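You operate a simulated robot arm through the tools that you are given. There is no shell and no other tool. Be economical: measure what you need, move in short steps, check, and stop when the job is done.

The job below is to be done with a simulated robot arm. You get a single attempt, and the scene is never put back.

JOB
Sand the black riser, stick both foam feet on and weight them down.
Fine: riser on the white corner marks first; purple sanding block, back after; each foot on the mark of its colour; grey holed plate across both feet. What is to be rubbed or washed off counts as gone when no trace of it is left.

It is judged by the outcome, as a careful person would: the job done as asked, and still so three seconds after it is handed in. It fails if anything else is knocked over, pushed out of place, dropped, spilled or broken.

ROBOT AND FRAMES
A 7-joint arm with a two-finger parallel gripper, fixed in place. Base frame: the origin is at the foot of the arm, x ahead of it, y to its left, z up. Units: mm, rad, N and s.
Its first joint turns from -2.897 to 2.897 rad. Payload 4.4 kg.
The TCP is the grasp point between the finger pads, 23 mm short of the fingertips. In the tool frame z runs along the fingers and y along their closing line. The gripper opens to 94 mm. The fingers are 38 mm wide and 10 mm thick; the gripper's body (54 by 96 mm) begins 39 mm behind the TCP.
Orientation is that of the tool frame in the base frame, as [roll, pitch, yaw] about the fixed x, y, z axes, in that order (R = Rz(yaw) Ry(pitch) Rx(roll)). With the fingers straight down and closing along the base's y, the tool's x points along the base's -x, its y along +y and its z along -z.

CONTROLS
- The arm moves only by the tool drive_tool. Its argument "targets" is a list that holds one entry, the list of rows, each a list of 7 numbers: the shift along the tool's x, y, z in mm, then the turn, a rotation vector about the tool's x, y, z in rad, then the opening, from 0 (shut) to 1 (fully open). In form: [[[dx, dy, dz, wx, wy, wz, gripper], ...]]. A call has 1 to 8 rows; each row shifts and turns the commanded pose from where the row before left it, along the tool's axes as they then stand. Each row takes 0.2 s and may step no farther than 50 mm and 0.15 rad from the row before; otherwise, or with a gripper value out of range, the whole call is refused. A pose out of reach is approached as far as the arm can. The call stops where the force on the tool passes 40 N (or 10 N more than at its start, if that is more) or the arm is blocked; 0.2 s more then pass. Each finger travels about 72 mm/s and halts on what it meets, pressing with about 43 N; the grip force reading is that of the motor and also rises with nothing between the fingers. The clock runs only during rows and for 0.2 s after the last one: add rows that do not move to give the fingers time. It gives the time, the measured TCP pose, the force on the tool (base axes), the opening and the grip force at its end, in the units of the frame above (readings bear some noise), with the torque about the TCP (base axes, N m) and any sound that the robot's microphone picked up, and new pictures: "pictures" is both (left out), scene, wrist or none.
- Cameras (640 x 400 px; columns grow to the right, rows downward): "scene" is fixed at [50.3, 642.4, 1347.4]; the picture's right is [-0.18, -0.98, 0.00], its down [-0.58, 0.10, -0.81] and it looks along [0.79, -0.14, -0.59] (base axes); focal length 311 px, centre (320, 200). "wrist" rides on the gripper at [86, 16, -75] in the tool frame; the picture's right is [-0.18, 0.98, 0.00], its down [-0.58, -0.11, -0.81] and it looks along [-0.79, -0.15, 0.59] (tool axes); focal length 243 px, centre (320, 200). There is no depth. A picture from a camera that has moved, and an enlarged one, comes with that camera's place and axes in the base frame and with its lens. The place of the scene camera against the robot may be out by one fixed shift of up to 12 mm in any direction.
- close_up(camera, box): a new picture of the part [left, top, right, bottom] of that camera's present view, enlarged. The clock stands still meanwhile.
- sign_off(): hands the job in; it is judged then, once.

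Work in short steps. Places have to be worked out from the pictures, the camera data and where the tool is seen: move nearer, look again, correct. Check each grasp and each placing, and mend what went wrong. You have 120 turns and 200 pictures in all, those below and enlarged ones among them. Open the gripper and draw the arm clear of the work before you hand the job in, unless the task says otherwise; then end with one line.

The tools are called after "Request:" by a JSON object that holds its "method" and its "body". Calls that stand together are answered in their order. drive_tool: Moves the arm, as the interface text tells. Its arguments: {"type":"object","properties":{"targets":{"type":"array","items":{"type":"array","items":{"type":"array","items":{"type":"number"}}}},"pictures":{"type":"string","enum":["both","scene","wrist","none"]}},"required":["targets"]} The other tools are called the same way: close_up (camera, box) takes an enlarged picture of a part of a camera's view; sign_off () hands the job in.

At the start:

```text
time_s: 0.0
tool_pos: [518.5, 441.5, 1070.3]
orientation: [3.141, -0.001, -3.141]
ft_force: [-1.1, 0.0, -0.1]
ft_torque: [0.04, -0.03, -0.02]
gripper_width: 94.1
grasp_force: 0.2
```

scene: 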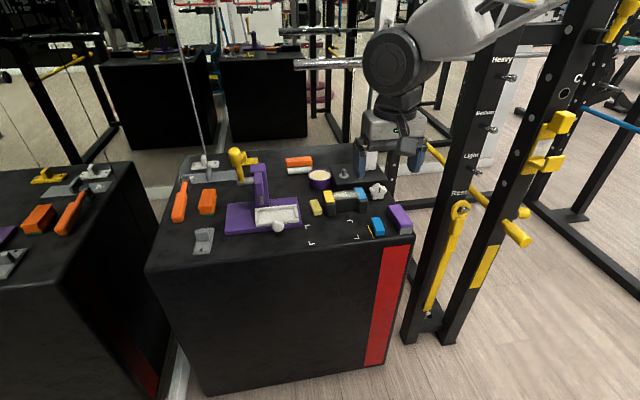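
wrist: 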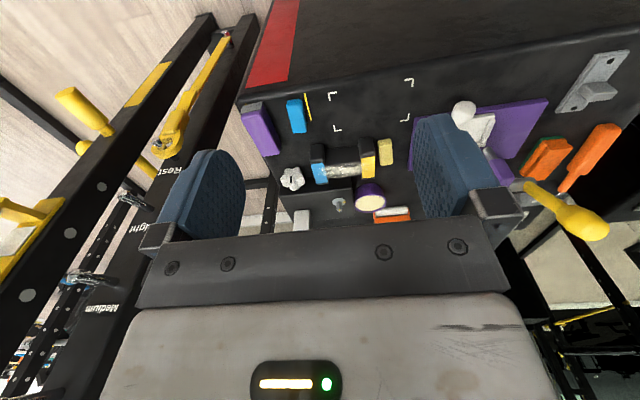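

The pictures show a black cabinet top with the riser, feet, marks and tools. I take enlarged views to identify each thing.

Request:
{"method": "close_up", "body": {"camera": "scene", "box": [270, 140, 430, 250]}}

Request:
{"method": "close_up", "body": {"camera": "wrist", "box": [230, 60, 430, 230]}}

Request:
{"method": "close_up", "body": {"camera": "scene", "box": [150, 140, 310, 260]}}

```text
3.64 times, centred on (350, 195) of scene
camera zoom: at [50.3, 642.4, 1347.4], right [-0.18, -0.98, 0.0], down [-0.58, 0.1, -0.81], along [0.79, -0.14, -0.59], focal length 1131 px, centre (211, 218)
```

zoom: 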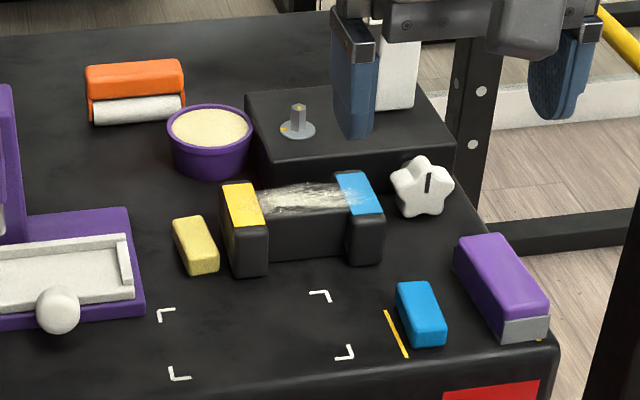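

```text
2.35 times, centred on (330, 145) of wrist
camera zoom: at [433.4, 457.9, 1144.7], right [0.18, 0.98, 0.0], down [0.58, -0.11, 0.81], along [0.79, -0.15, -0.59], focal length 571 px, centre (296, 329)
```

zoom: 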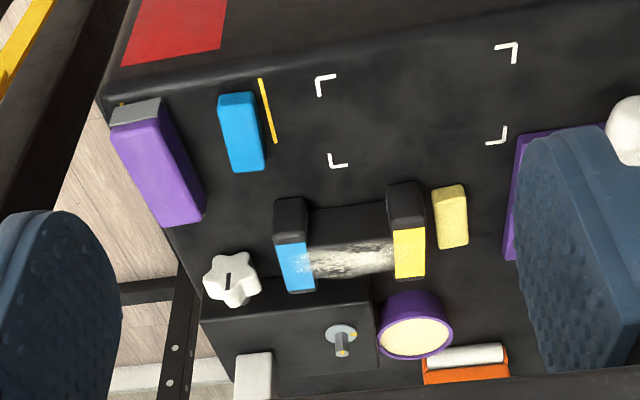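

```text
3.33 times, centred on (230, 200) of scene
camera zoom: at [50.3, 642.4, 1347.4], right [-0.18, -0.98, 0.0], down [-0.58, 0.1, -0.81], along [0.79, -0.14, -0.59], focal length 1036 px, centre (620, 200)
```

zoom: 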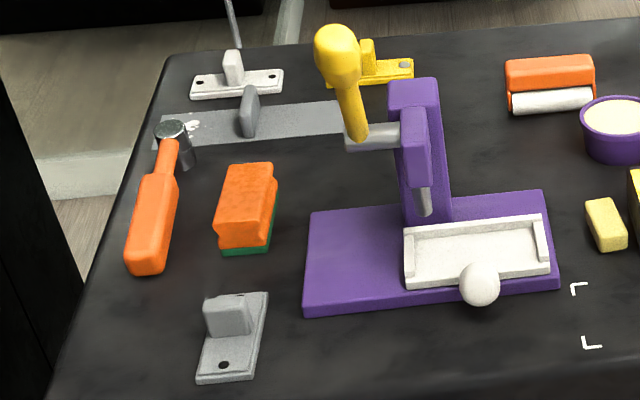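

The riser has a chalky patch between a yellow and a blue pad; the marks frame lies around (690, 498) and the table at z≈764. I lower the wrist camera for a nearer, sharper look.

Request:
{"method": "drive_tool", "body": {"targets": [[[-32, 6, 30, 0, 0, 0, 1], [-32, 6, 30, 0, 0, 0, 1], [-32, 6, 30, 0, 0, 0, 1], [-32, 6, 30, 0, 0, 0, 1], [0, 0, 0, 0, 0, 0, 1]]], "pictures": "wrist"}}

Request:
{"method": "close_up", "body": {"camera": "wrist", "box": [160, 0, 480, 200]}}

```text
time_s: 1.2
tool_pos: [646.8, 467.3, 952.5]
orientation: [3.14, -0.001, 3.141]
ft_force: [-0.4, -0.4, -0.6]
ft_torque: [0.01, 0.01, -0.02]
gripper_width: 94.0
grasp_force: 0.1
camera wrist: at [561.8, 482.6, 1024.5], right [0.18, 0.98, 0.0], down [0.58, -0.11, 0.81], along [0.79, -0.15, -0.59], focal length 243 px, centre (320, 200)
```

wrist: 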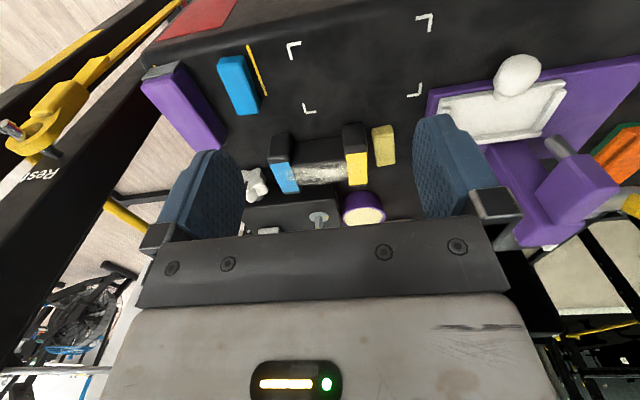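

```text
2.00 times, centred on (320, 100) of wrist
camera zoom: at [561.8, 482.6, 1024.5], right [0.18, 0.98, 0.0], down [0.58, -0.11, 0.81], along [0.79, -0.15, -0.59], focal length 485 px, centre (320, 400)
```

zoom: 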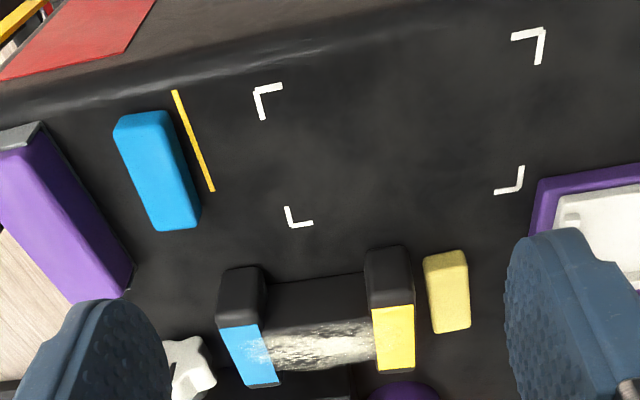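

I move forward so the riser is seen more from above.

Request:
{"method": "drive_tool", "body": {"targets": [[[-40, 0, 0, 0, 0, 0, 1], [-40, 0, 0, 0, 0, 0, 1], [-40, 0, 0, 0, 0, 0, 1], [0, 0, 0, 0, 0, 0, 1]]], "pictures": "none"}}

Request:
{"method": "close_up", "body": {"camera": "wrist", "box": [160, 0, 480, 200]}}

```text
time_s: 2.2
tool_pos: [766.7, 467.4, 950.9]
orientation: [3.14, 0.0, 3.14]
ft_force: [-0.1, 0.4, -0.2]
ft_torque: [-0.03, 0.01, 0.02]
gripper_width: 93.9
grasp_force: 0.1
```

```text
2.00 times, centred on (320, 100) of wrist
camera zoom: at [681.3, 483.9, 1024.2], right [0.18, 0.98, 0.0], down [0.58, -0.11, 0.81], along [0.79, -0.15, -0.59], focal length 485 px, centre (320, 400)
```

zoom: 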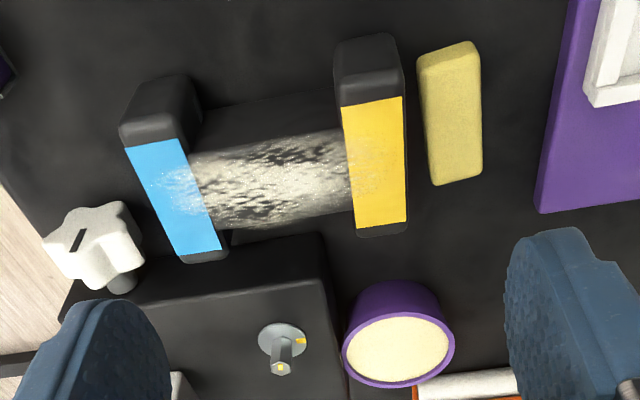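

The riser spans about x 768–836, y 376–503 with its top near z 803. I now check the relief of its top and the plates.

Request:
{"method": "close_up", "body": {"camera": "scene", "box": [300, 170, 420, 245]}}

Request:
{"method": "close_up", "body": {"camera": "scene", "box": [180, 145, 280, 207]}}

Request:
{"method": "close_up", "body": {"camera": "scene", "box": [180, 210, 260, 260]}}

```text
5.33 times, centred on (360, 208) of scene
camera zoom: at [50.3, 642.4, 1347.4], right [-0.18, -0.98, 0.0], down [-0.58, 0.1, -0.81], along [0.79, -0.14, -0.59], focal length 1658 px, centre (107, 160)
```

zoom: 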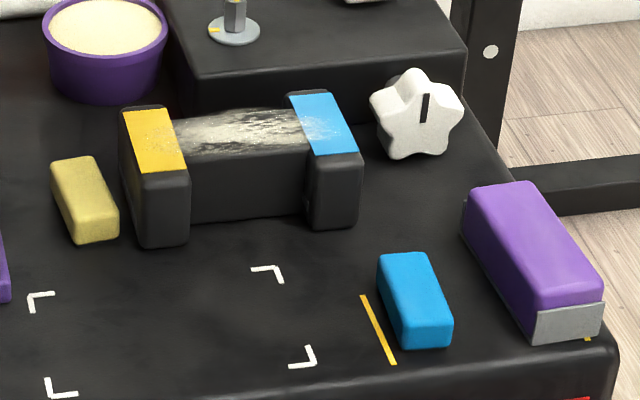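

```text
6.40 times, centred on (230, 176) of scene
camera zoom: at [50.3, 642.4, 1347.4], right [-0.18, -0.98, 0.0], down [-0.58, 0.1, -0.81], along [0.79, -0.14, -0.59], focal length 1990 px, centre (896, 354)
```

zoom: 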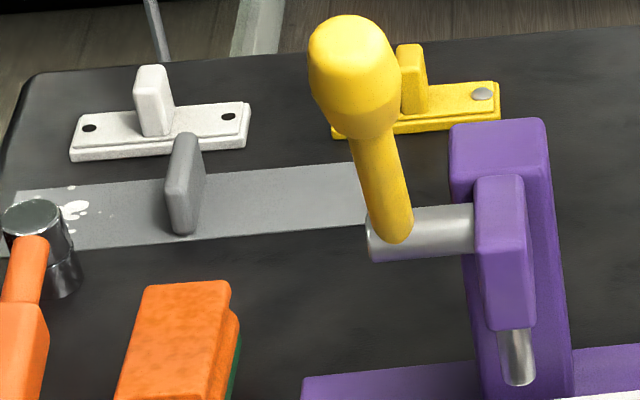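

```text
8.00 times, centred on (220, 235) of scene
camera zoom: at [50.3, 642.4, 1347.4], right [-0.18, -0.98, 0.0], down [-0.58, 0.1, -0.81], along [0.79, -0.14, -0.59], focal length 2488 px, centre (1120, -80)
```

zoom: 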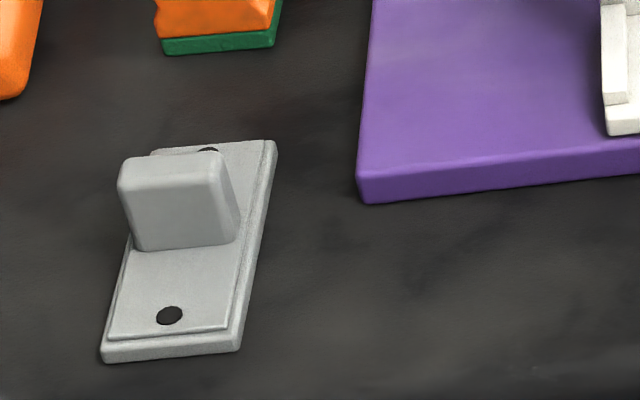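

The grey holed plate is the two‑holed one with a block handle at front left; the riser's web (x≈784–822) is a good grip spot. I centre above the web and turn the gripper a quarter so it closes along x.

Request:
{"method": "drive_tool", "body": {"targets": [[[-36, -27, 10, 0, 0, 0, 1], [0, 0, 0, 0, 0, -0.15, 1], [0, 0, 0, 0, 0, -0.15, 1], [0, 0, 0, 0, 0, -0.15, 1], [0, 0, 0, 0, 0, -0.15, 1], [0, 0, 0, 0, 0, -0.15, 1], [0, 0, 0, 0, 0, -0.15, 1], [0, 0, 0, 0, 0, -0.15, 1]]], "pictures": "none"}}

Request:
{"method": "drive_tool", "body": {"targets": [[[0, 0, 0, 0, 0, -0.15, 1], [0, 0, 0, 0, 0, -0.15, 1], [0, 0, 0, 0, 0, -0.15, 1], [0, 0, 0, 0, 0, -0.0708, 1], [0, 0, 0, 0, 0, 0, 0.62], [0, 0, 0, 0, 0, 0, 0.62]]]}}

Request:
{"method": "close_up", "body": {"camera": "wrist", "box": [160, 0, 480, 200]}}

```text
time_s: 4.0
tool_pos: [802.2, 437.1, 941.0]
orientation: [3.14, 0.0, -2.089]
ft_force: [-0.1, -0.3, -0.2]
ft_torque: [-0.02, 0.02, -0.03]
gripper_width: 94.1
grasp_force: 0.0
```

```text
time_s: 5.4
tool_pos: [803.3, 437.8, 939.9]
orientation: [-3.141, 0.0, -1.568]
ft_force: [0.2, -0.1, 0.2]
ft_torque: [-0.01, 0.01, -0.02]
gripper_width: 58.1
grasp_force: 0.0
camera wrist: at [787.4, 352.2, 1014.2], right [-0.98, 0.18, 0.0], down [0.11, 0.58, 0.81], along [0.15, 0.79, -0.59], focal length 243 px, centre (320, 200)
```

scene: 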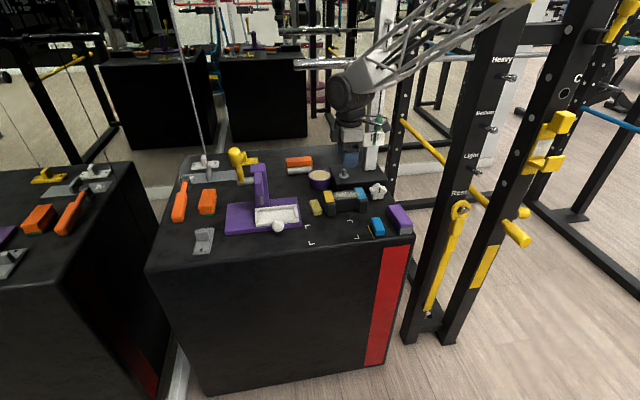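
wrist: 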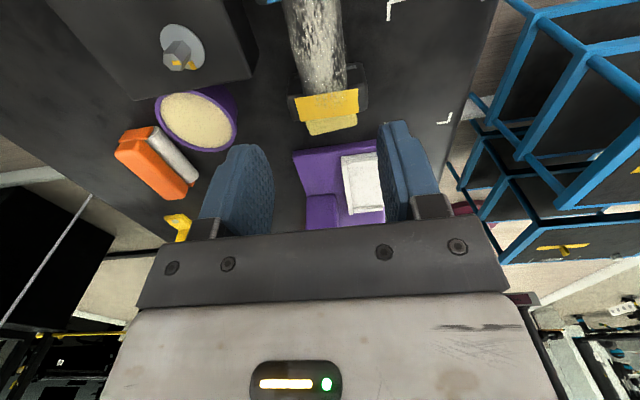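

```text
2.00 times, centred on (320, 100) of wrist
camera zoom: at [787.4, 352.2, 1014.2], right [-0.98, 0.18, 0.0], down [0.11, 0.58, 0.81], along [0.15, 0.79, -0.59], focal length 485 px, centre (320, 400)
```

zoom: 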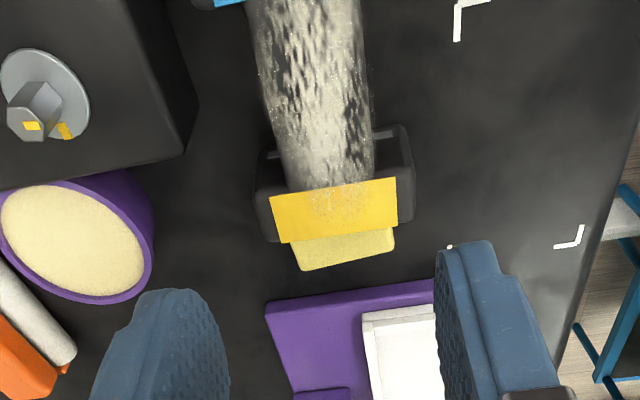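

The gripper is turned and lines up with the web (centre x≈804, y≈441). I lower it over the web, watching the force.

Request:
{"method": "drive_tool", "body": {"targets": [[[-3, -1, 35, 0, 0, 0, 0.62], [0, 0, 35, 0, 0, 0, 0.62], [0, 0, 30, 0, 0, 0, 0.62], [0, 0, 10, 0, 0, 0, 0.62], [0, 0, 0, 0, 0, 0, 0.62]]]}}

Request:
{"method": "close_up", "body": {"camera": "scene", "box": [300, 150, 420, 225]}}

```text
time_s: 6.6
tool_pos: [804.8, 441.6, 831.4]
orientation: [3.141, 0.001, -1.571]
ft_force: [0.1, -0.2, -0.5]
ft_torque: [0.0, -0.01, 0.03]
gripper_width: 58.1
grasp_force: 0.0
camera wrist: at [789.0, 355.6, 904.7], right [-0.98, 0.18, 0.0], down [0.11, 0.58, 0.81], along [0.15, 0.79, -0.59], focal length 243 px, centre (320, 200)
```

scene: 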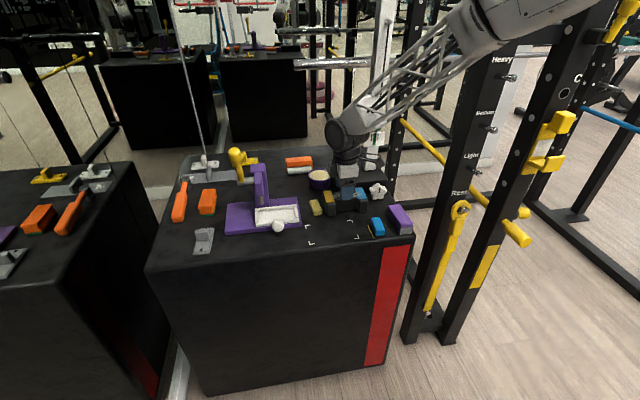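
wrist: 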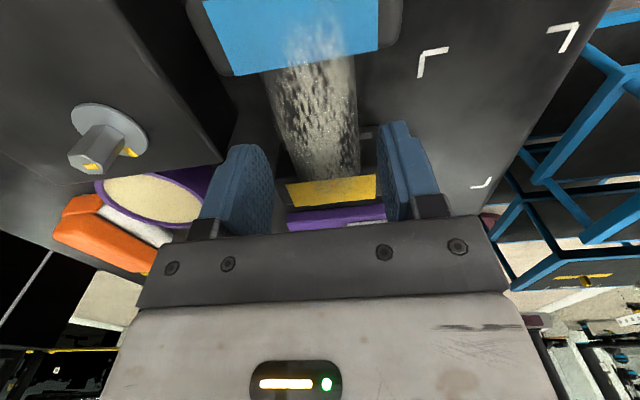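

```text
5.33 times, centred on (360, 188) of scene
camera zoom: at [50.3, 642.4, 1347.4], right [-0.18, -0.98, 0.0], down [-0.58, 0.1, -0.81], along [0.79, -0.14, -0.59], focal length 1658 px, centre (107, 267)
```

zoom: 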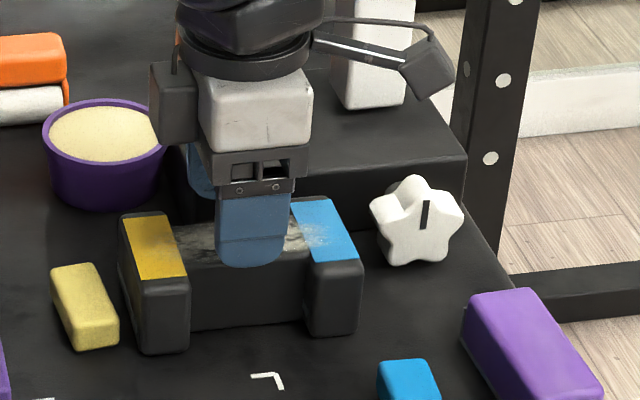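

The fingers straddle the web with room on each side; I go down to grip height and close.

Request:
{"method": "drive_tool", "body": {"targets": [[[2, 0, 20, 0, 0, 0, 0.62], [0, 0, 20, 0, 0, 0, 0.62], [0, 0, 4, 0, 0, 0, 0.62], [0, 0, 0, 0, 0, 0, 0.62]]], "pictures": "none"}}

Request:
{"method": "drive_tool", "body": {"targets": [[[0, 0, 0, 0, 0, 0, 0.3], [0, 0, 0, 0, 0, 0, 0.3], [0, 0, 0, 0, 0, 0, 0.3]]], "pictures": "scene"}}

```text
time_s: 7.6
tool_pos: [804.7, 439.2, 788.1]
orientation: [-3.14, -0.001, -1.572]
ft_force: [-0.7, -0.6, -0.2]
ft_torque: [0.02, -0.02, -0.01]
gripper_width: 58.2
grasp_force: 0.1
```

```text
time_s: 8.4
tool_pos: [805.3, 438.1, 785.7]
orientation: [3.141, 0.001, -1.571]
ft_force: [-0.9, 0.4, 0.7]
ft_torque: [-0.04, 0.03, 0.03]
gripper_width: 42.0
grasp_force: 42.9
```

scene: 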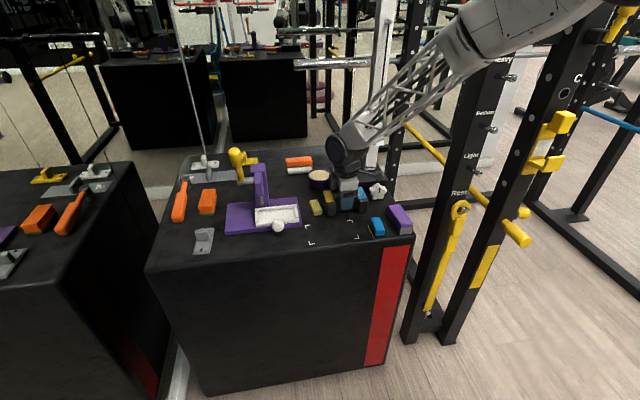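

The web is held (42 mm, 43 N). I lift 40 mm straight up and check.

Request:
{"method": "drive_tool", "body": {"targets": [[[0, 0, -20, 0, 0, 0, 0.3], [0, 0, -30, 0, 0, 0, 0.3], [0, 0, 0, 0, 0, 0, 0.3]]], "pictures": "none"}}

Request:
{"method": "close_up", "body": {"camera": "scene", "box": [290, 150, 420, 245]}}

Request:
{"method": "close_up", "body": {"camera": "wrist", "box": [160, 0, 480, 200]}}

```text
time_s: 9.2
tool_pos: [804.8, 440.5, 836.4]
orientation: [-3.141, 0.001, -1.571]
ft_force: [-0.4, -0.1, -0.1]
ft_torque: [0.02, 0.01, -0.02]
gripper_width: 28.3
grasp_force: 0.3
```

```text
4.21 times, centred on (355, 198) of scene
camera zoom: at [50.3, 642.4, 1347.4], right [-0.18, -0.98, 0.0], down [-0.58, 0.1, -0.81], along [0.79, -0.14, -0.59], focal length 1309 px, centre (173, 210)
```

zoom: 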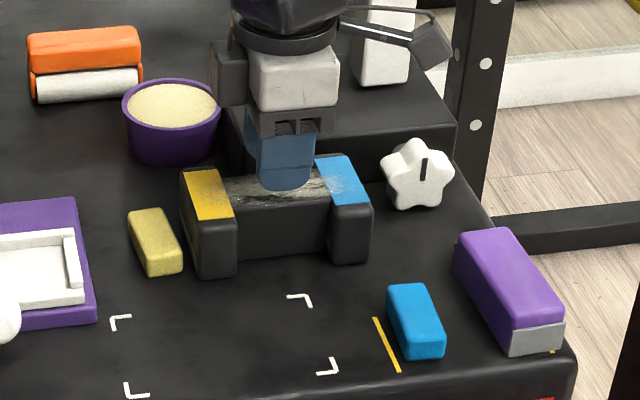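

```text
2.00 times, centred on (320, 100) of wrist
camera zoom: at [790.0, 353.0, 910.2], right [-0.98, 0.18, 0.0], down [0.11, 0.58, 0.81], along [0.15, 0.79, -0.59], focal length 485 px, centre (320, 400)
```

zoom: 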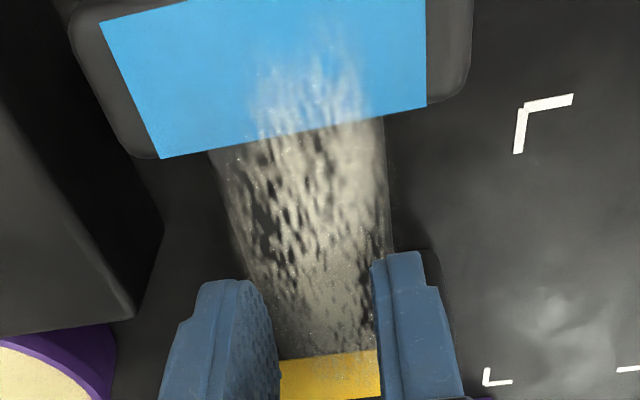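

The jaws slipped up off the web (opening fell to 28 mm); the riser has not moved. I reopen, go lower and grip fully shut, then lift very gently to learn what holds.

Request:
{"method": "drive_tool", "body": {"targets": [[[0, 0, 0, 0, 0, 0, 0.62], [0, 0, 0, 0, 0, 0, 0.62], [0, 0, 25, 0, 0, 0, 0.62], [0, 0, 24, 0, 0, 0, 0.62], [0, 0, 4, 0, 0, 0, 0.62], [0, 0, 3, 0, 0, 0, 0.62]]], "pictures": "none"}}

Request:
{"method": "drive_tool", "body": {"targets": [[[0, 0, 0, 0, 0, 0, 0.2], [0, 0, 0, 0, 0, 0, 0], [0, 0, 0, 0, 0, 0, 0], [0, 0, 0, 0, 0, 0, 0]]], "pictures": "none"}}

Request:
{"method": "drive_tool", "body": {"targets": [[[0, 0, -2, 0, 0, 0, 0], [0, 0, -2, 0, 0, 0, 0], [0, 0, -2, 0, 0, 0, 0], [0, 0, 0, 0, 0, 0, 0]]], "pictures": "wrist"}}

```text
time_s: 10.6
tool_pos: [804.7, 440.5, 779.8]
orientation: [3.141, 0.001, -1.57]
ft_force: [-0.1, -0.2, -1.1]
ft_torque: [0.05, 0.0, 0.02]
gripper_width: 58.2
grasp_force: 0.0
```

```text
time_s: 11.6
tool_pos: [803.1, 439.1, 780.2]
orientation: [3.141, 0.0, -1.57]
ft_force: [0.8, 0.4, 0.0]
ft_torque: [0.16, -0.1, -0.01]
gripper_width: 41.6
grasp_force: 42.8
```

```text
time_s: 12.6
tool_pos: [803.3, 439.5, 785.4]
orientation: [-3.142, -0.002, -1.568]
ft_force: [0.8, 0.3, -4.0]
ft_torque: [0.03, 0.02, 0.02]
gripper_width: 41.9
grasp_force: 42.6
camera wrist: at [788.4, 353.3, 860.5], right [-0.98, 0.18, 0.0], down [0.11, 0.58, 0.81], along [0.15, 0.79, -0.59], focal length 243 px, centre (320, 200)
```

wrist: 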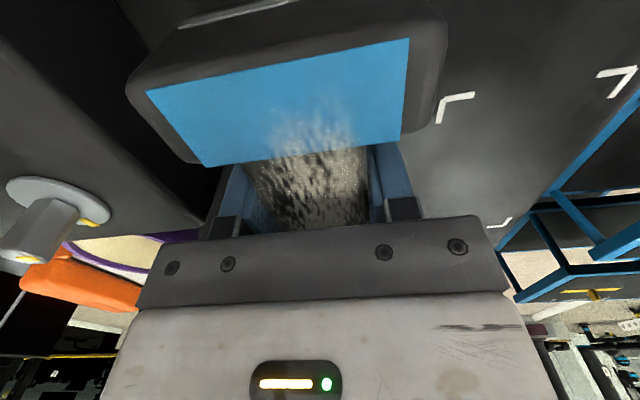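

It holds now and the tool carries about 4 N. I continue lifting slowly.

Request:
{"method": "drive_tool", "body": {"targets": [[[0, 0, -4, 0, 0, 0, 0], [0, 0, -6, 0, 0, 0, 0], [0, 0, -8, 0, 0, 0, 0], [0, 0, -10, 0, 0, 0, 0], [0, 0, -10, 0, 0, 0, 0], [0, 0, -5, 0, 0, 0, 0], [0, 0, 0, 0, 0, 0, 0]]], "pictures": "none"}}

Request:
{"method": "close_up", "body": {"camera": "scene", "box": [290, 150, 420, 245]}}

```text
time_s: 14.2
tool_pos: [804.1, 439.5, 829.8]
orientation: [-3.141, 0.001, -1.57]
ft_force: [0.0, -0.6, -3.0]
ft_torque: [0.02, -0.04, -0.03]
gripper_width: 41.6
grasp_force: 43.4
```

```text
4.21 times, centred on (355, 198) of scene
camera zoom: at [50.3, 642.4, 1347.4], right [-0.18, -0.98, 0.0], down [-0.58, 0.1, -0.81], along [0.79, -0.14, -0.59], focal length 1309 px, centre (173, 210)
```

zoom: 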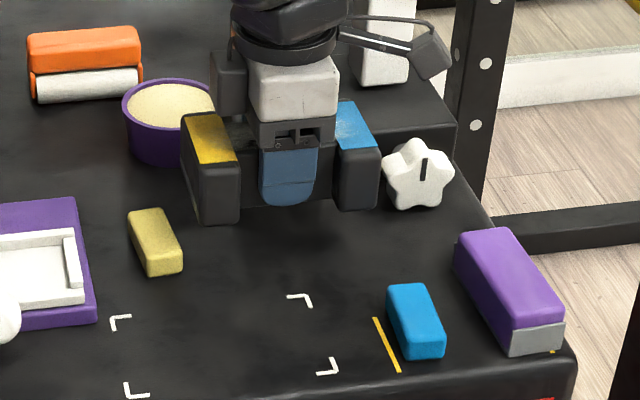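

The riser is in the air, level. The marks frame centres at about (697.5, 500); I carry it there in moderate steps.

Request:
{"method": "drive_tool", "body": {"targets": [[[-4, 7, 0, 0, 0, 0, 0], [-8, 15, 0, 0, 0, 0, 0], [-10, 18, 0, 0, 0, 0, 0], [-12, 18, 0, 0, 0, 0, 0], [-10, 18, 0, 0, 0, 0, 0], [-8, 15, 0, 0, 0, 0, 0], [-6, 10, 0, 0, 0, 0, 0], [-2, 5, 0, 0, 0, 0, 0]]], "pictures": "wrist"}}

Request:
{"method": "close_up", "body": {"camera": "scene", "box": [270, 170, 400, 260]}}

```text
time_s: 16.0
tool_pos: [698.0, 499.9, 830.3]
orientation: [3.141, 0.0, -1.57]
ft_force: [0.7, -0.1, -4.1]
ft_torque: [0.0, -0.02, -0.01]
gripper_width: 41.7
grasp_force: 43.0
camera wrist: at [682.4, 413.5, 904.3], right [-0.98, 0.18, 0.0], down [0.11, 0.58, 0.81], along [0.15, 0.79, -0.59], focal length 243 px, centre (320, 200)
```

wrist: 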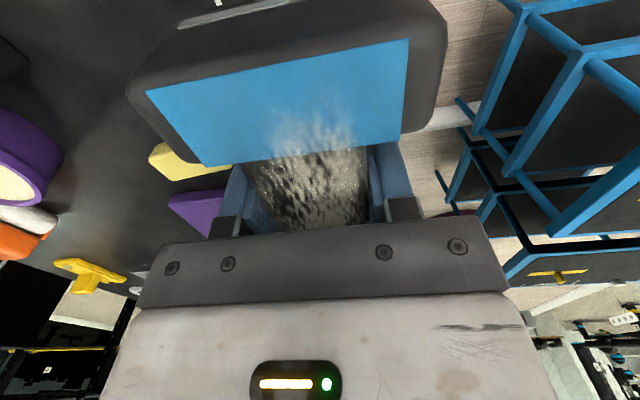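

```text
4.44 times, centred on (335, 215) of scene
camera zoom: at [50.3, 642.4, 1347.4], right [-0.18, -0.98, 0.0], down [-0.58, 0.1, -0.81], along [0.79, -0.14, -0.59], focal length 1382 px, centre (253, 133)
```

zoom: 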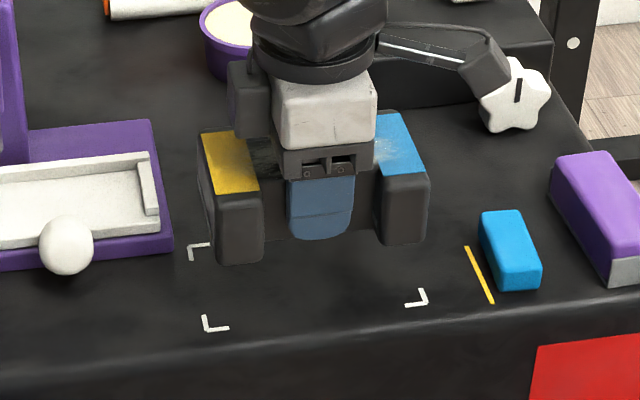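

It hangs above the marks. I lower to a few millimetres above the top and look at the alignment.

Request:
{"method": "drive_tool", "body": {"targets": [[[0, 0, 8, 0, 0, 0, 0], [0, 0, 12, 0, 0, 0, 0], [0, 0, 12, 0, 0, 0, 0], [0, 0, 8, 0, 0, 0, 0], [0, 0, 4, 0, 0, 0, 0], [0, 0, 0, 0, 0, 0, 0]]], "pictures": "wrist"}}

Request:
{"method": "close_up", "body": {"camera": "scene", "box": [290, 180, 380, 250]}}

```text
time_s: 17.4
tool_pos: [698.0, 499.2, 785.7]
orientation: [3.141, 0.001, -1.569]
ft_force: [-0.3, -0.8, -3.6]
ft_torque: [0.02, 0.04, -0.02]
gripper_width: 41.6
grasp_force: 43.3
camera wrist: at [682.4, 412.8, 859.8], right [-0.98, 0.18, 0.0], down [0.11, 0.58, 0.81], along [0.15, 0.79, -0.59], focal length 243 px, centre (320, 200)
```

wrist: 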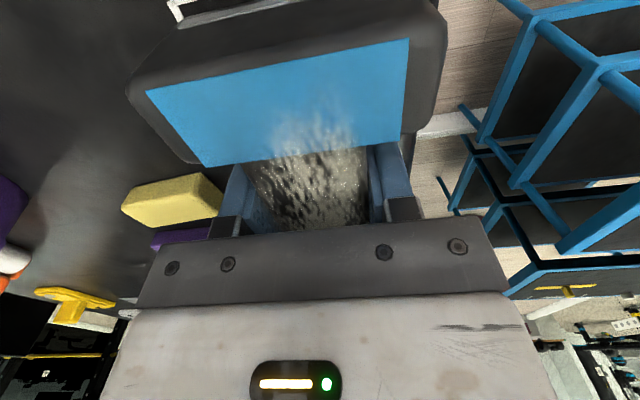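

```text
5.71 times, centred on (335, 215) of scene
camera zoom: at [50.3, 642.4, 1347.4], right [-0.18, -0.98, 0.0], down [-0.58, 0.1, -0.81], along [0.79, -0.14, -0.59], focal length 1777 px, centre (234, 114)
```

zoom: 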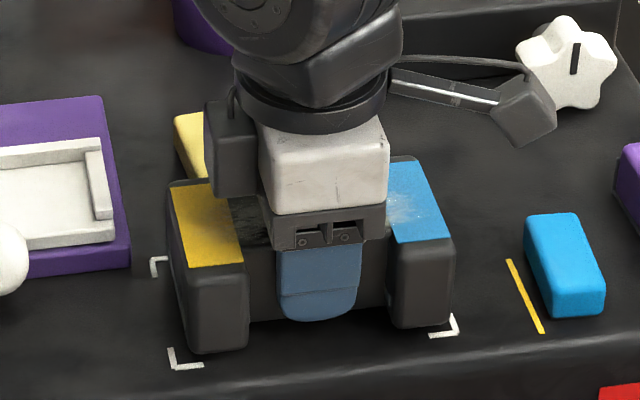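

Comparing with the marks it needs about 3.5 mm more to the left and a touch farther; I correct and lower until contact.

Request:
{"method": "drive_tool", "body": {"targets": [[[-3.5, -1.5, 0, 0, 0, 0, 0], [0, 0, 2, 0, 0, 0, 0], [0, 0, 2, 0, 0, 0, 0], [0, 0, 1, 0, 0, 0, 0], [0, 0, 0, 0, 0, 0, 0]]], "pictures": "none"}}

Request:
{"method": "close_up", "body": {"camera": "scene", "box": [290, 180, 380, 250]}}

```text
time_s: 18.6
tool_pos: [699.0, 503.2, 781.1]
orientation: [3.141, -0.001, -1.57]
ft_force: [-0.5, 0.7, -4.1]
ft_torque: [0.0, 0.03, 0.02]
gripper_width: 41.6
grasp_force: 42.3
```

```text
5.71 times, centred on (335, 215) of scene
camera zoom: at [50.3, 642.4, 1347.4], right [-0.18, -0.98, 0.0], down [-0.58, 0.1, -0.81], along [0.79, -0.14, -0.59], focal length 1777 px, centre (234, 114)
```

zoom: 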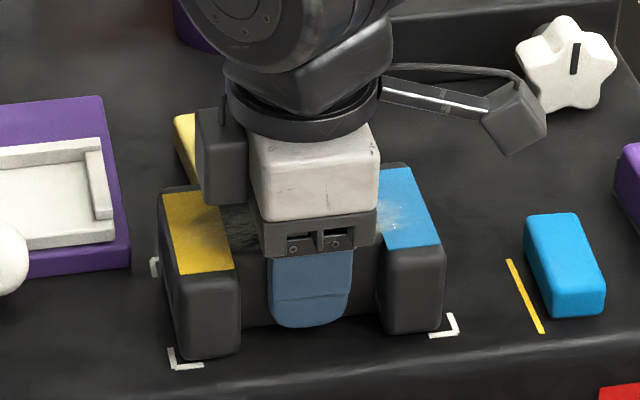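

Slightly too far left now; I go back 1.5 mm and lower millimetre by millimetre.

Request:
{"method": "drive_tool", "body": {"targets": [[[1.5, 0, 0, 0, 0, 0, 0], [0, 0, 1, 0, 0, 0, 0], [0, 0, 1, 0, 0, 0, 0], [0, 0, 0, 0, 0, 0, 0]]], "pictures": "none"}}

Request:
{"method": "close_up", "body": {"camera": "scene", "box": [290, 180, 380, 250]}}

```text
time_s: 19.6
tool_pos: [700.9, 501.7, 780.4]
orientation: [-3.141, 0.002, -1.571]
ft_force: [-7.1, -5.0, 24.9]
ft_torque: [-1.08, 0.66, -0.15]
gripper_width: 42.1
grasp_force: 43.3
```

```text
5.71 times, centred on (335, 215) of scene
camera zoom: at [50.3, 642.4, 1347.4], right [-0.18, -0.98, 0.0], down [-0.58, 0.1, -0.81], along [0.79, -0.14, -0.59], focal length 1777 px, centre (234, 114)
```

zoom: 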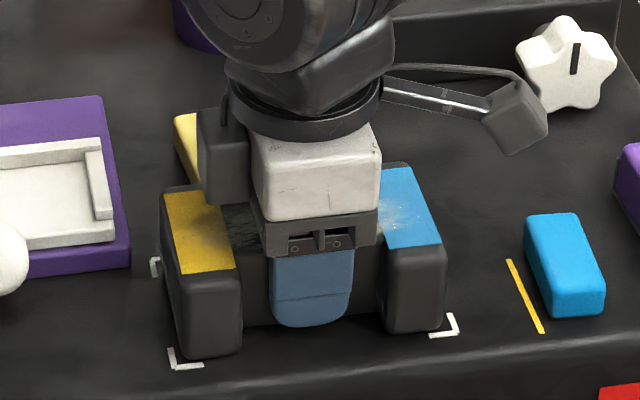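

Contact made. I relieve the force, open and rise, then view the placement.

Request:
{"method": "drive_tool", "body": {"targets": [[[0, 0, -1.5, 0, 0, 0, 0], [0, 0, 0, 0, 0, 0, 0.62], [0, 0, 0, 0, 0, 0, 0.62], [0, 0, -30, 0, 0, 0, 0.62], [0, 0, -40, 0, 0, 0, 0.62], [0, 0, -40, 0, 0, 0, 0.62], [0, 0, -40, 0, 0, 0, 0.62], [30, 0, 0, 0, 0, 0, 0.62]]], "pictures": "none"}}

Request:
{"method": "close_up", "body": {"camera": "wrist", "box": [160, 0, 480, 200]}}

Request:
{"method": "close_up", "body": {"camera": "scene", "box": [290, 180, 380, 250]}}

```text
time_s: 21.4
tool_pos: [699.3, 471.4, 931.1]
orientation: [-3.141, 0.0, -1.57]
ft_force: [0.6, -0.5, -0.5]
ft_torque: [0.04, 0.04, -0.03]
gripper_width: 58.4
grasp_force: 0.1
```

```text
2.00 times, centred on (320, 100) of wrist
camera zoom: at [684.6, 385.1, 1005.1], right [-0.98, 0.18, 0.0], down [0.11, 0.58, 0.81], along [0.15, 0.79, -0.59], focal length 485 px, centre (320, 400)
```

zoom: 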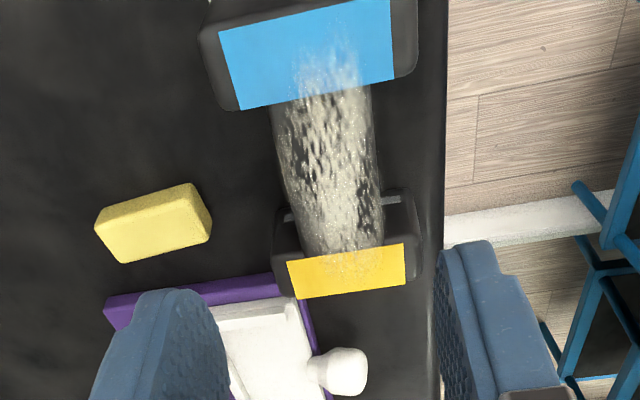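

```text
5.71 times, centred on (335, 215) of scene
camera zoom: at [50.3, 642.4, 1347.4], right [-0.18, -0.98, 0.0], down [-0.58, 0.1, -0.81], along [0.79, -0.14, -0.59], focal length 1777 px, centre (234, 114)
```

zoom: 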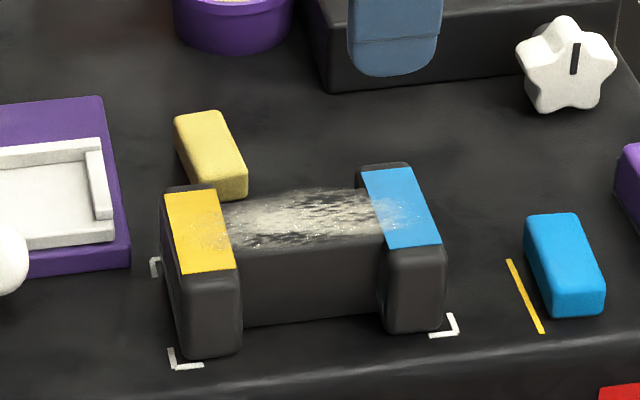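

The riser sits inside all visible marks with even margins. Next the purple sanding block: I turn the gripper back and look down on it.

Request:
{"method": "drive_tool", "body": {"targets": [[[0, 0, -10, 0, 0, 0.15, 1], [0, 0, 0, 0, 0, 0.15, 1], [0, 0, 0, 0, 0, 0.15, 1], [0, 0, 0, 0, 0, 0.15, 1], [0, 0, 0, 0, 0, 0.15, 1], [0, 0, 0, 0, 0, 0.15, 1], [0, 0, 0, 0, 0, 0.15, 1], [0, 0, 0, 0, 0, 0.15, 1]]], "pictures": "none"}}

Request:
{"method": "drive_tool", "body": {"targets": [[[0, 0, 0, 0, 0, 0.15, 1], [0, 0, 0, 0, 0, 0.15, 1], [0, 0, 0, 0, 0, 0.071, 1], [4, -45, 0, 0, 0, 0, 1], [4, -45, 0, 0, 0, 0, 1], [4, -45, 0, 0, 0, 0, 1], [0, 0, 0, 0, 0, 0, 1]]], "pictures": "none"}}

Request:
{"method": "close_up", "body": {"camera": "wrist", "box": [160, 0, 480, 200]}}

```text
time_s: 23.2
tool_pos: [698.8, 471.7, 941.0]
orientation: [-3.141, 0.0, -2.77]
ft_force: [-0.4, 0.1, -0.2]
ft_torque: [0.01, -0.03, -0.02]
gripper_width: 94.1
grasp_force: 0.0
```

```text
time_s: 24.8
tool_pos: [686.2, 335.4, 939.2]
orientation: [-3.141, 0.001, 3.141]
ft_force: [-0.7, -0.5, 0.7]
ft_torque: [0.01, -0.01, -0.01]
gripper_width: 94.1
grasp_force: 0.1
```

```text
2.00 times, centred on (320, 100) of wrist
camera zoom: at [601.0, 351.7, 1013.1], right [0.18, 0.98, 0.0], down [0.58, -0.11, 0.81], along [0.79, -0.15, -0.59], focal length 485 px, centre (320, 400)
```

zoom: 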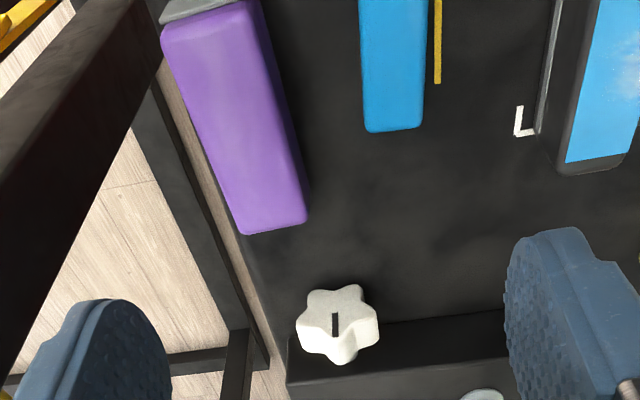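

The block lies along x, about x 652–738, y 280–318, top near z 788. I move above it and descend part-way to check alignment.

Request:
{"method": "drive_tool", "body": {"targets": [[[-11, -36, 20, 0, 0, 0, 1], [0, 0, 40, 0, 0, 0, 1], [0, 0, 40, 0, 0, 0, 1], [0, 0, 0, 0, 0, 0, 1]]]}}

Request:
{"method": "close_up", "body": {"camera": "scene", "box": [340, 160, 430, 250]}}

```text
time_s: 25.8
tool_pos: [699.5, 298.0, 839.1]
orientation: [3.141, 0.0, -3.141]
ft_force: [0.0, -0.1, 0.8]
ft_torque: [-0.03, -0.01, -0.03]
gripper_width: 93.6
grasp_force: 0.1
camera wrist: at [612.7, 314.4, 913.2], right [0.18, 0.98, 0.0], down [0.58, -0.11, 0.81], along [0.79, -0.15, -0.59], focal length 243 px, centre (320, 200)
```

scene: 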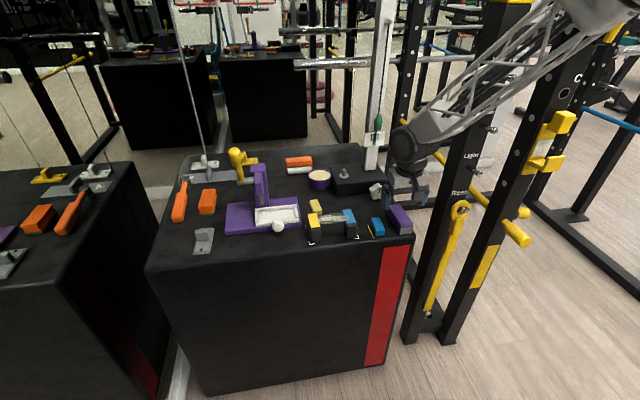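
wrist: 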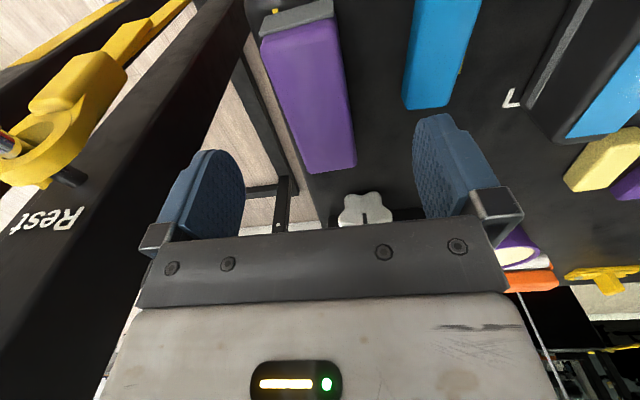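

```text
4.44 times, centred on (385, 205) of scene
camera zoom: at [50.3, 642.4, 1347.4], right [-0.18, -0.98, 0.0], down [-0.58, 0.1, -0.81], along [0.79, -0.14, -0.59], focal length 1382 px, centre (31, 178)
```

zoom: 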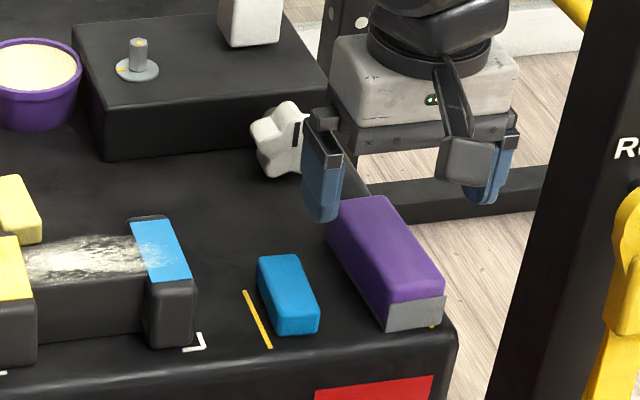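

Block centre reads about (698, 298), matching the TCP. I descend to z≈785 and close.

Request:
{"method": "drive_tool", "body": {"targets": [[[1, 0, 25, 0, 0, 0, 1], [0, 0, 20, 0, 0, 0, 1], [0, 0, 9, 0, 0, 0, 1], [0, 0, 0, 0, 0, 0, 0.6], [0, 0, 0, 0, 0, 0, 0.3], [0, 0, 0, 0, 0, 0, 0], [0, 0, 0, 0, 0, 0, 0], [0, 0, 0, 0, 0, 0, 0]]], "pictures": "wrist"}}

Request:
{"method": "close_up", "body": {"camera": "scene", "box": [340, 160, 430, 250]}}

```text
time_s: 26.6
tool_pos: [698.2, 300.7, 794.0]
orientation: [3.141, 0.006, -3.141]
ft_force: [-5.4, -4.3, 15.7]
ft_torque: [0.81, 0.2, 0.29]
gripper_width: 92.1
grasp_force: 0.0
stopped in row 3: the force on the tool passed its limit at 53 N (the readings are from after the stop); the commanded pose is now the measured one
camera wrist: at [612.6, 317.1, 867.3], right [0.18, 0.98, 0.0], down [0.58, -0.11, 0.81], along [0.8, -0.15, -0.59], focal length 243 px, centre (320, 200)
```

wrist: 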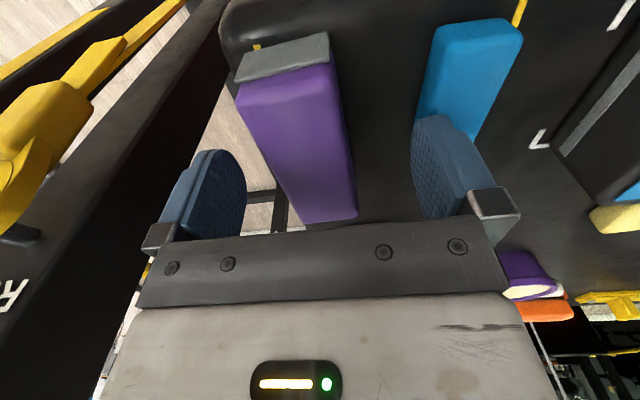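

```text
4.44 times, centred on (385, 205) of scene
camera zoom: at [50.3, 642.4, 1347.4], right [-0.18, -0.98, 0.0], down [-0.58, 0.1, -0.81], along [0.79, -0.14, -0.59], focal length 1382 px, centre (31, 178)
```

zoom: 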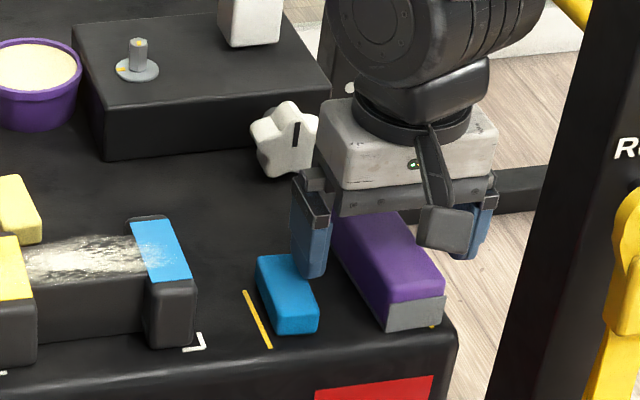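

The left finger touched the blue foam; it doesn't look moved. I rise, narrow the opening and check the foam.

Request:
{"method": "drive_tool", "body": {"targets": [[[0, 0, -20, 0, 0, 0, 1], [0, 0, -15, 0, 0, 0, 0.6], [0, -2.5, 0, 0, 0, 0, 0.6], [0, 0, 0, 0, 0, 0, 0.6]]], "pictures": "none"}}

Request:
{"method": "close_up", "body": {"camera": "wrist", "box": [200, 0, 520, 200]}}

Request:
{"method": "close_up", "body": {"camera": "scene", "box": [340, 160, 430, 250]}}

```text
time_s: 27.6
tool_pos: [696.7, 299.2, 827.4]
orientation: [3.139, 0.003, -3.139]
ft_force: [0.0, -0.7, -0.2]
ft_torque: [-0.03, 0.01, 0.02]
gripper_width: 56.5
grasp_force: 0.0
```

```text
2.00 times, centred on (360, 100) of wrist
camera zoom: at [611.7, 314.5, 900.1], right [0.18, 0.98, 0.0], down [0.58, -0.11, 0.81], along [0.79, -0.15, -0.59], focal length 485 px, centre (240, 400)
```

zoom: 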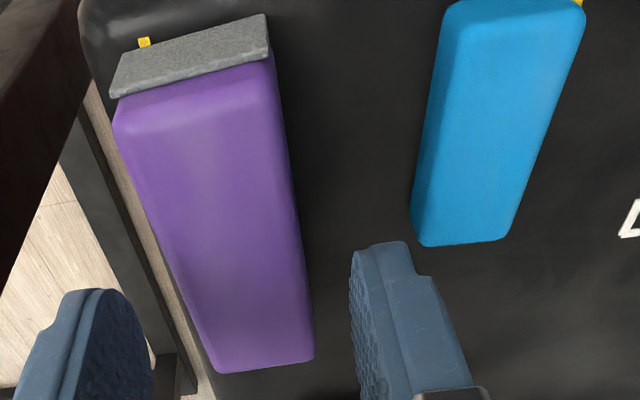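

```text
4.44 times, centred on (385, 205) of scene
camera zoom: at [50.3, 642.4, 1347.4], right [-0.18, -0.98, 0.0], down [-0.58, 0.1, -0.81], along [0.79, -0.14, -0.59], focal length 1382 px, centre (31, 178)
```

zoom: 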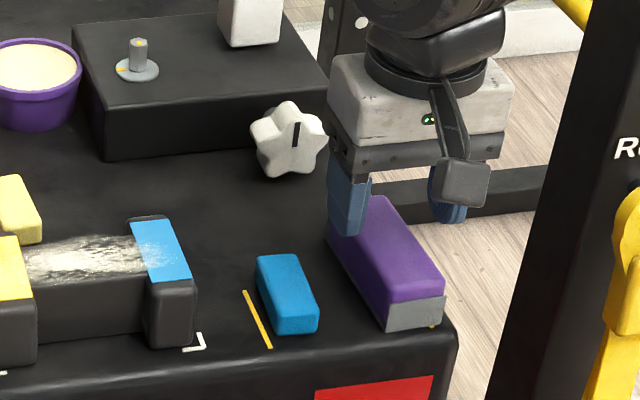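

Opening 56 mm clears the foam (undisturbed). I lower to grip height.

Request:
{"method": "drive_tool", "body": {"targets": [[[0, -1, 20, 0, 0, 0, 0.6], [0, 0, 14, 0, 0, 0, 0.6], [0, 0, 8, 0, 0, 0, 0.6], [0, 0, 0, 0, 0, 0, 0.6], [0, 0, 0, 0, 0, 0, 0.2], [0, 0, 0, 0, 0, 0, 0], [0, 0, 0, 0, 0, 0, 0]]], "pictures": "wrist"}}

Request:
{"method": "close_up", "body": {"camera": "scene", "box": [340, 160, 430, 250]}}

```text
time_s: 29.2
tool_pos: [698.7, 298.3, 787.1]
orientation: [3.14, 0.004, -3.139]
ft_force: [-0.7, -0.7, 0.0]
ft_torque: [0.02, 0.06, 0.01]
gripper_width: 39.2
grasp_force: 42.1
camera wrist: at [612.2, 314.1, 860.0], right [0.18, 0.98, 0.0], down [0.58, -0.11, 0.81], along [0.79, -0.15, -0.59], focal length 243 px, centre (320, 200)
```

wrist: 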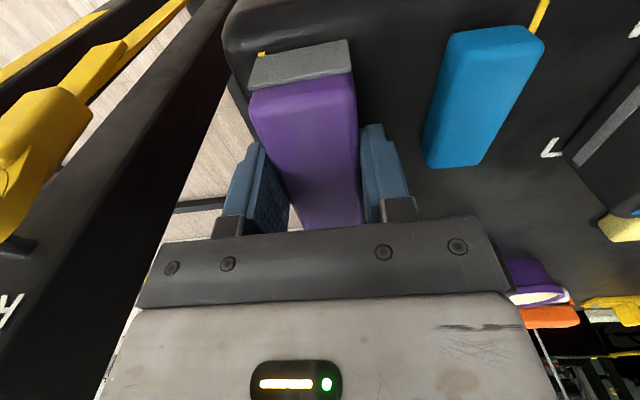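

```text
4.44 times, centred on (385, 205) of scene
camera zoom: at [50.3, 642.4, 1347.4], right [-0.18, -0.98, 0.0], down [-0.58, 0.1, -0.81], along [0.79, -0.14, -0.59], focal length 1382 px, centre (31, 178)
```

zoom: 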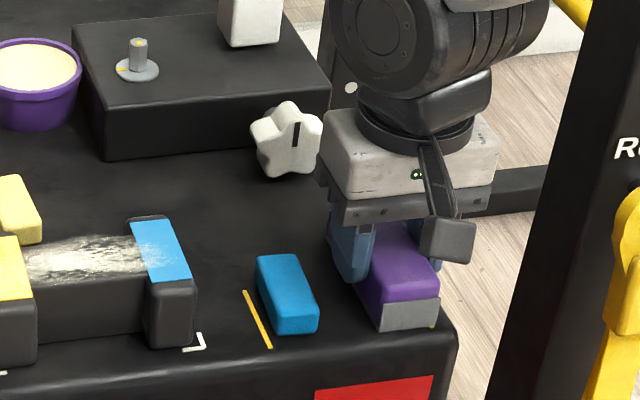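

The block is held at 39 mm (home pose: 698.7, 298.3, 787). I lift it slowly and note the yellow speck where it was.

Request:
{"method": "drive_tool", "body": {"targets": [[[0, 0, -3, 0, 0, 0, 0], [0, 0, -6, 0, 0, 0, 0], [0, 0, -12, 0, 0, 0, 0], [0, 0, -15, 0, 0, 0, 0], [0, 0, -15, 0, 0, 0, 0], [0, 0, -12, 0, 0, 0, 0], [0, 0, -7, 0, 0, 0, 0], [0, 0, 0, 0, 0, 0, 0]]], "pictures": "wrist"}}

Request:
{"method": "close_up", "body": {"camera": "scene", "box": [340, 160, 430, 250]}}

```text
time_s: 31.0
tool_pos: [697.9, 296.0, 855.2]
orientation: [3.141, 0.005, -3.139]
ft_force: [-1.1, 0.5, -0.2]
ft_torque: [-0.01, -0.01, -0.02]
gripper_width: 39.4
grasp_force: 43.0
camera wrist: at [612.4, 312.2, 929.0], right [0.18, 0.98, 0.0], down [0.58, -0.11, 0.81], along [0.79, -0.15, -0.59], focal length 243 px, centre (320, 200)
```

wrist: 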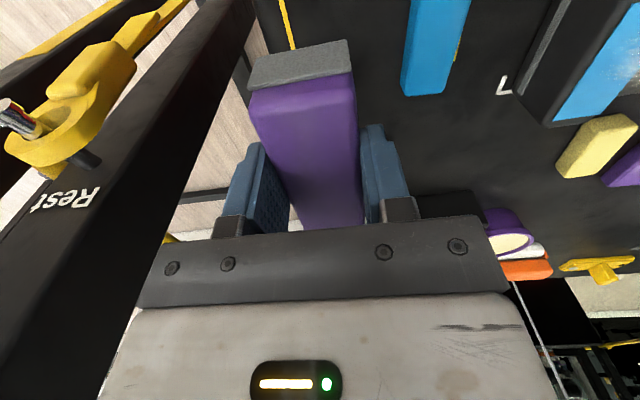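

```text
4.44 times, centred on (385, 205) of scene
camera zoom: at [50.3, 642.4, 1347.4], right [-0.18, -0.98, 0.0], down [-0.58, 0.1, -0.81], along [0.79, -0.14, -0.59], focal length 1382 px, centre (31, 178)
```

zoom: 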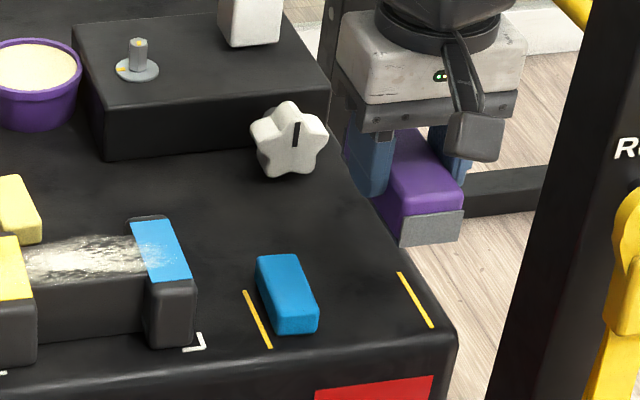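

The block is up; two thin yellow lines mark the bay it came from. I carry it over the riser's centre (699, 502).

Request:
{"method": "drive_tool", "body": {"targets": [[[0, 15, -10, 0, 0, 0, 0], [0, 30, -5, 0, 0, 0, 0], [0, 35, 0, 0, 0, 0, 0], [0, 35, 0, 0, 0, 0, 0], [0, 35, 0, 0, 0, 0, 0], [0, 30, 0, 0, 0, 0, 0], [-1, 20, 0, 0, 0, 0, 0], [0, 5, 0, 0, 0, 0, 0]]], "pictures": "wrist"}}

Request:
{"method": "close_up", "body": {"camera": "scene", "box": [280, 150, 400, 250]}}

```text
time_s: 32.8
tool_pos: [698.5, 502.5, 871.3]
orientation: [3.14, 0.004, -3.138]
ft_force: [-0.2, 0.1, -0.8]
ft_torque: [-0.02, -0.03, 0.0]
gripper_width: 39.4
grasp_force: 42.6
camera wrist: at [612.4, 518.5, 943.9], right [0.18, 0.98, 0.0], down [0.58, -0.11, 0.81], along [0.79, -0.15, -0.59], focal length 243 px, centre (320, 200)
```

wrist: 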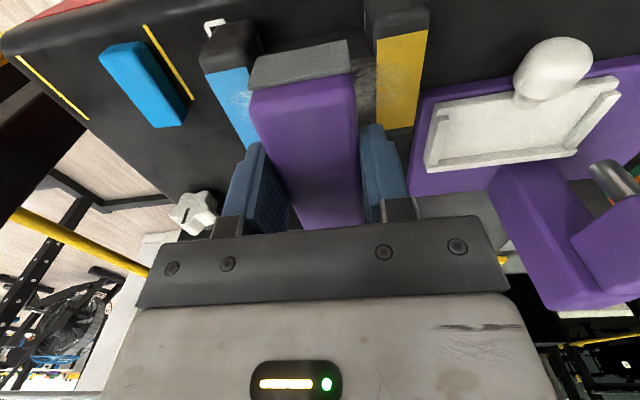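

```text
4.00 times, centred on (340, 200) of scene
camera zoom: at [50.3, 642.4, 1347.4], right [-0.18, -0.98, 0.0], down [-0.58, 0.1, -0.81], along [0.79, -0.14, -0.59], focal length 1244 px, centre (240, 200)
```

zoom: 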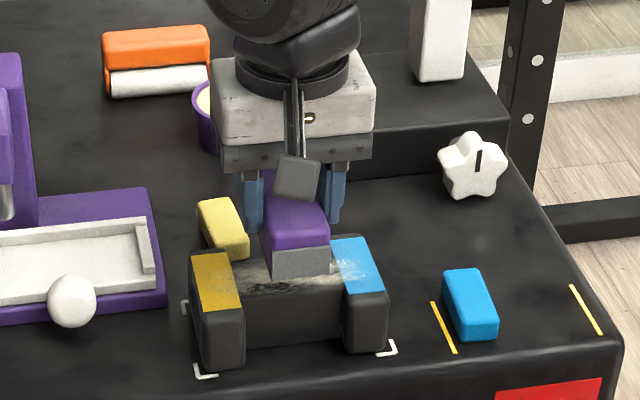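

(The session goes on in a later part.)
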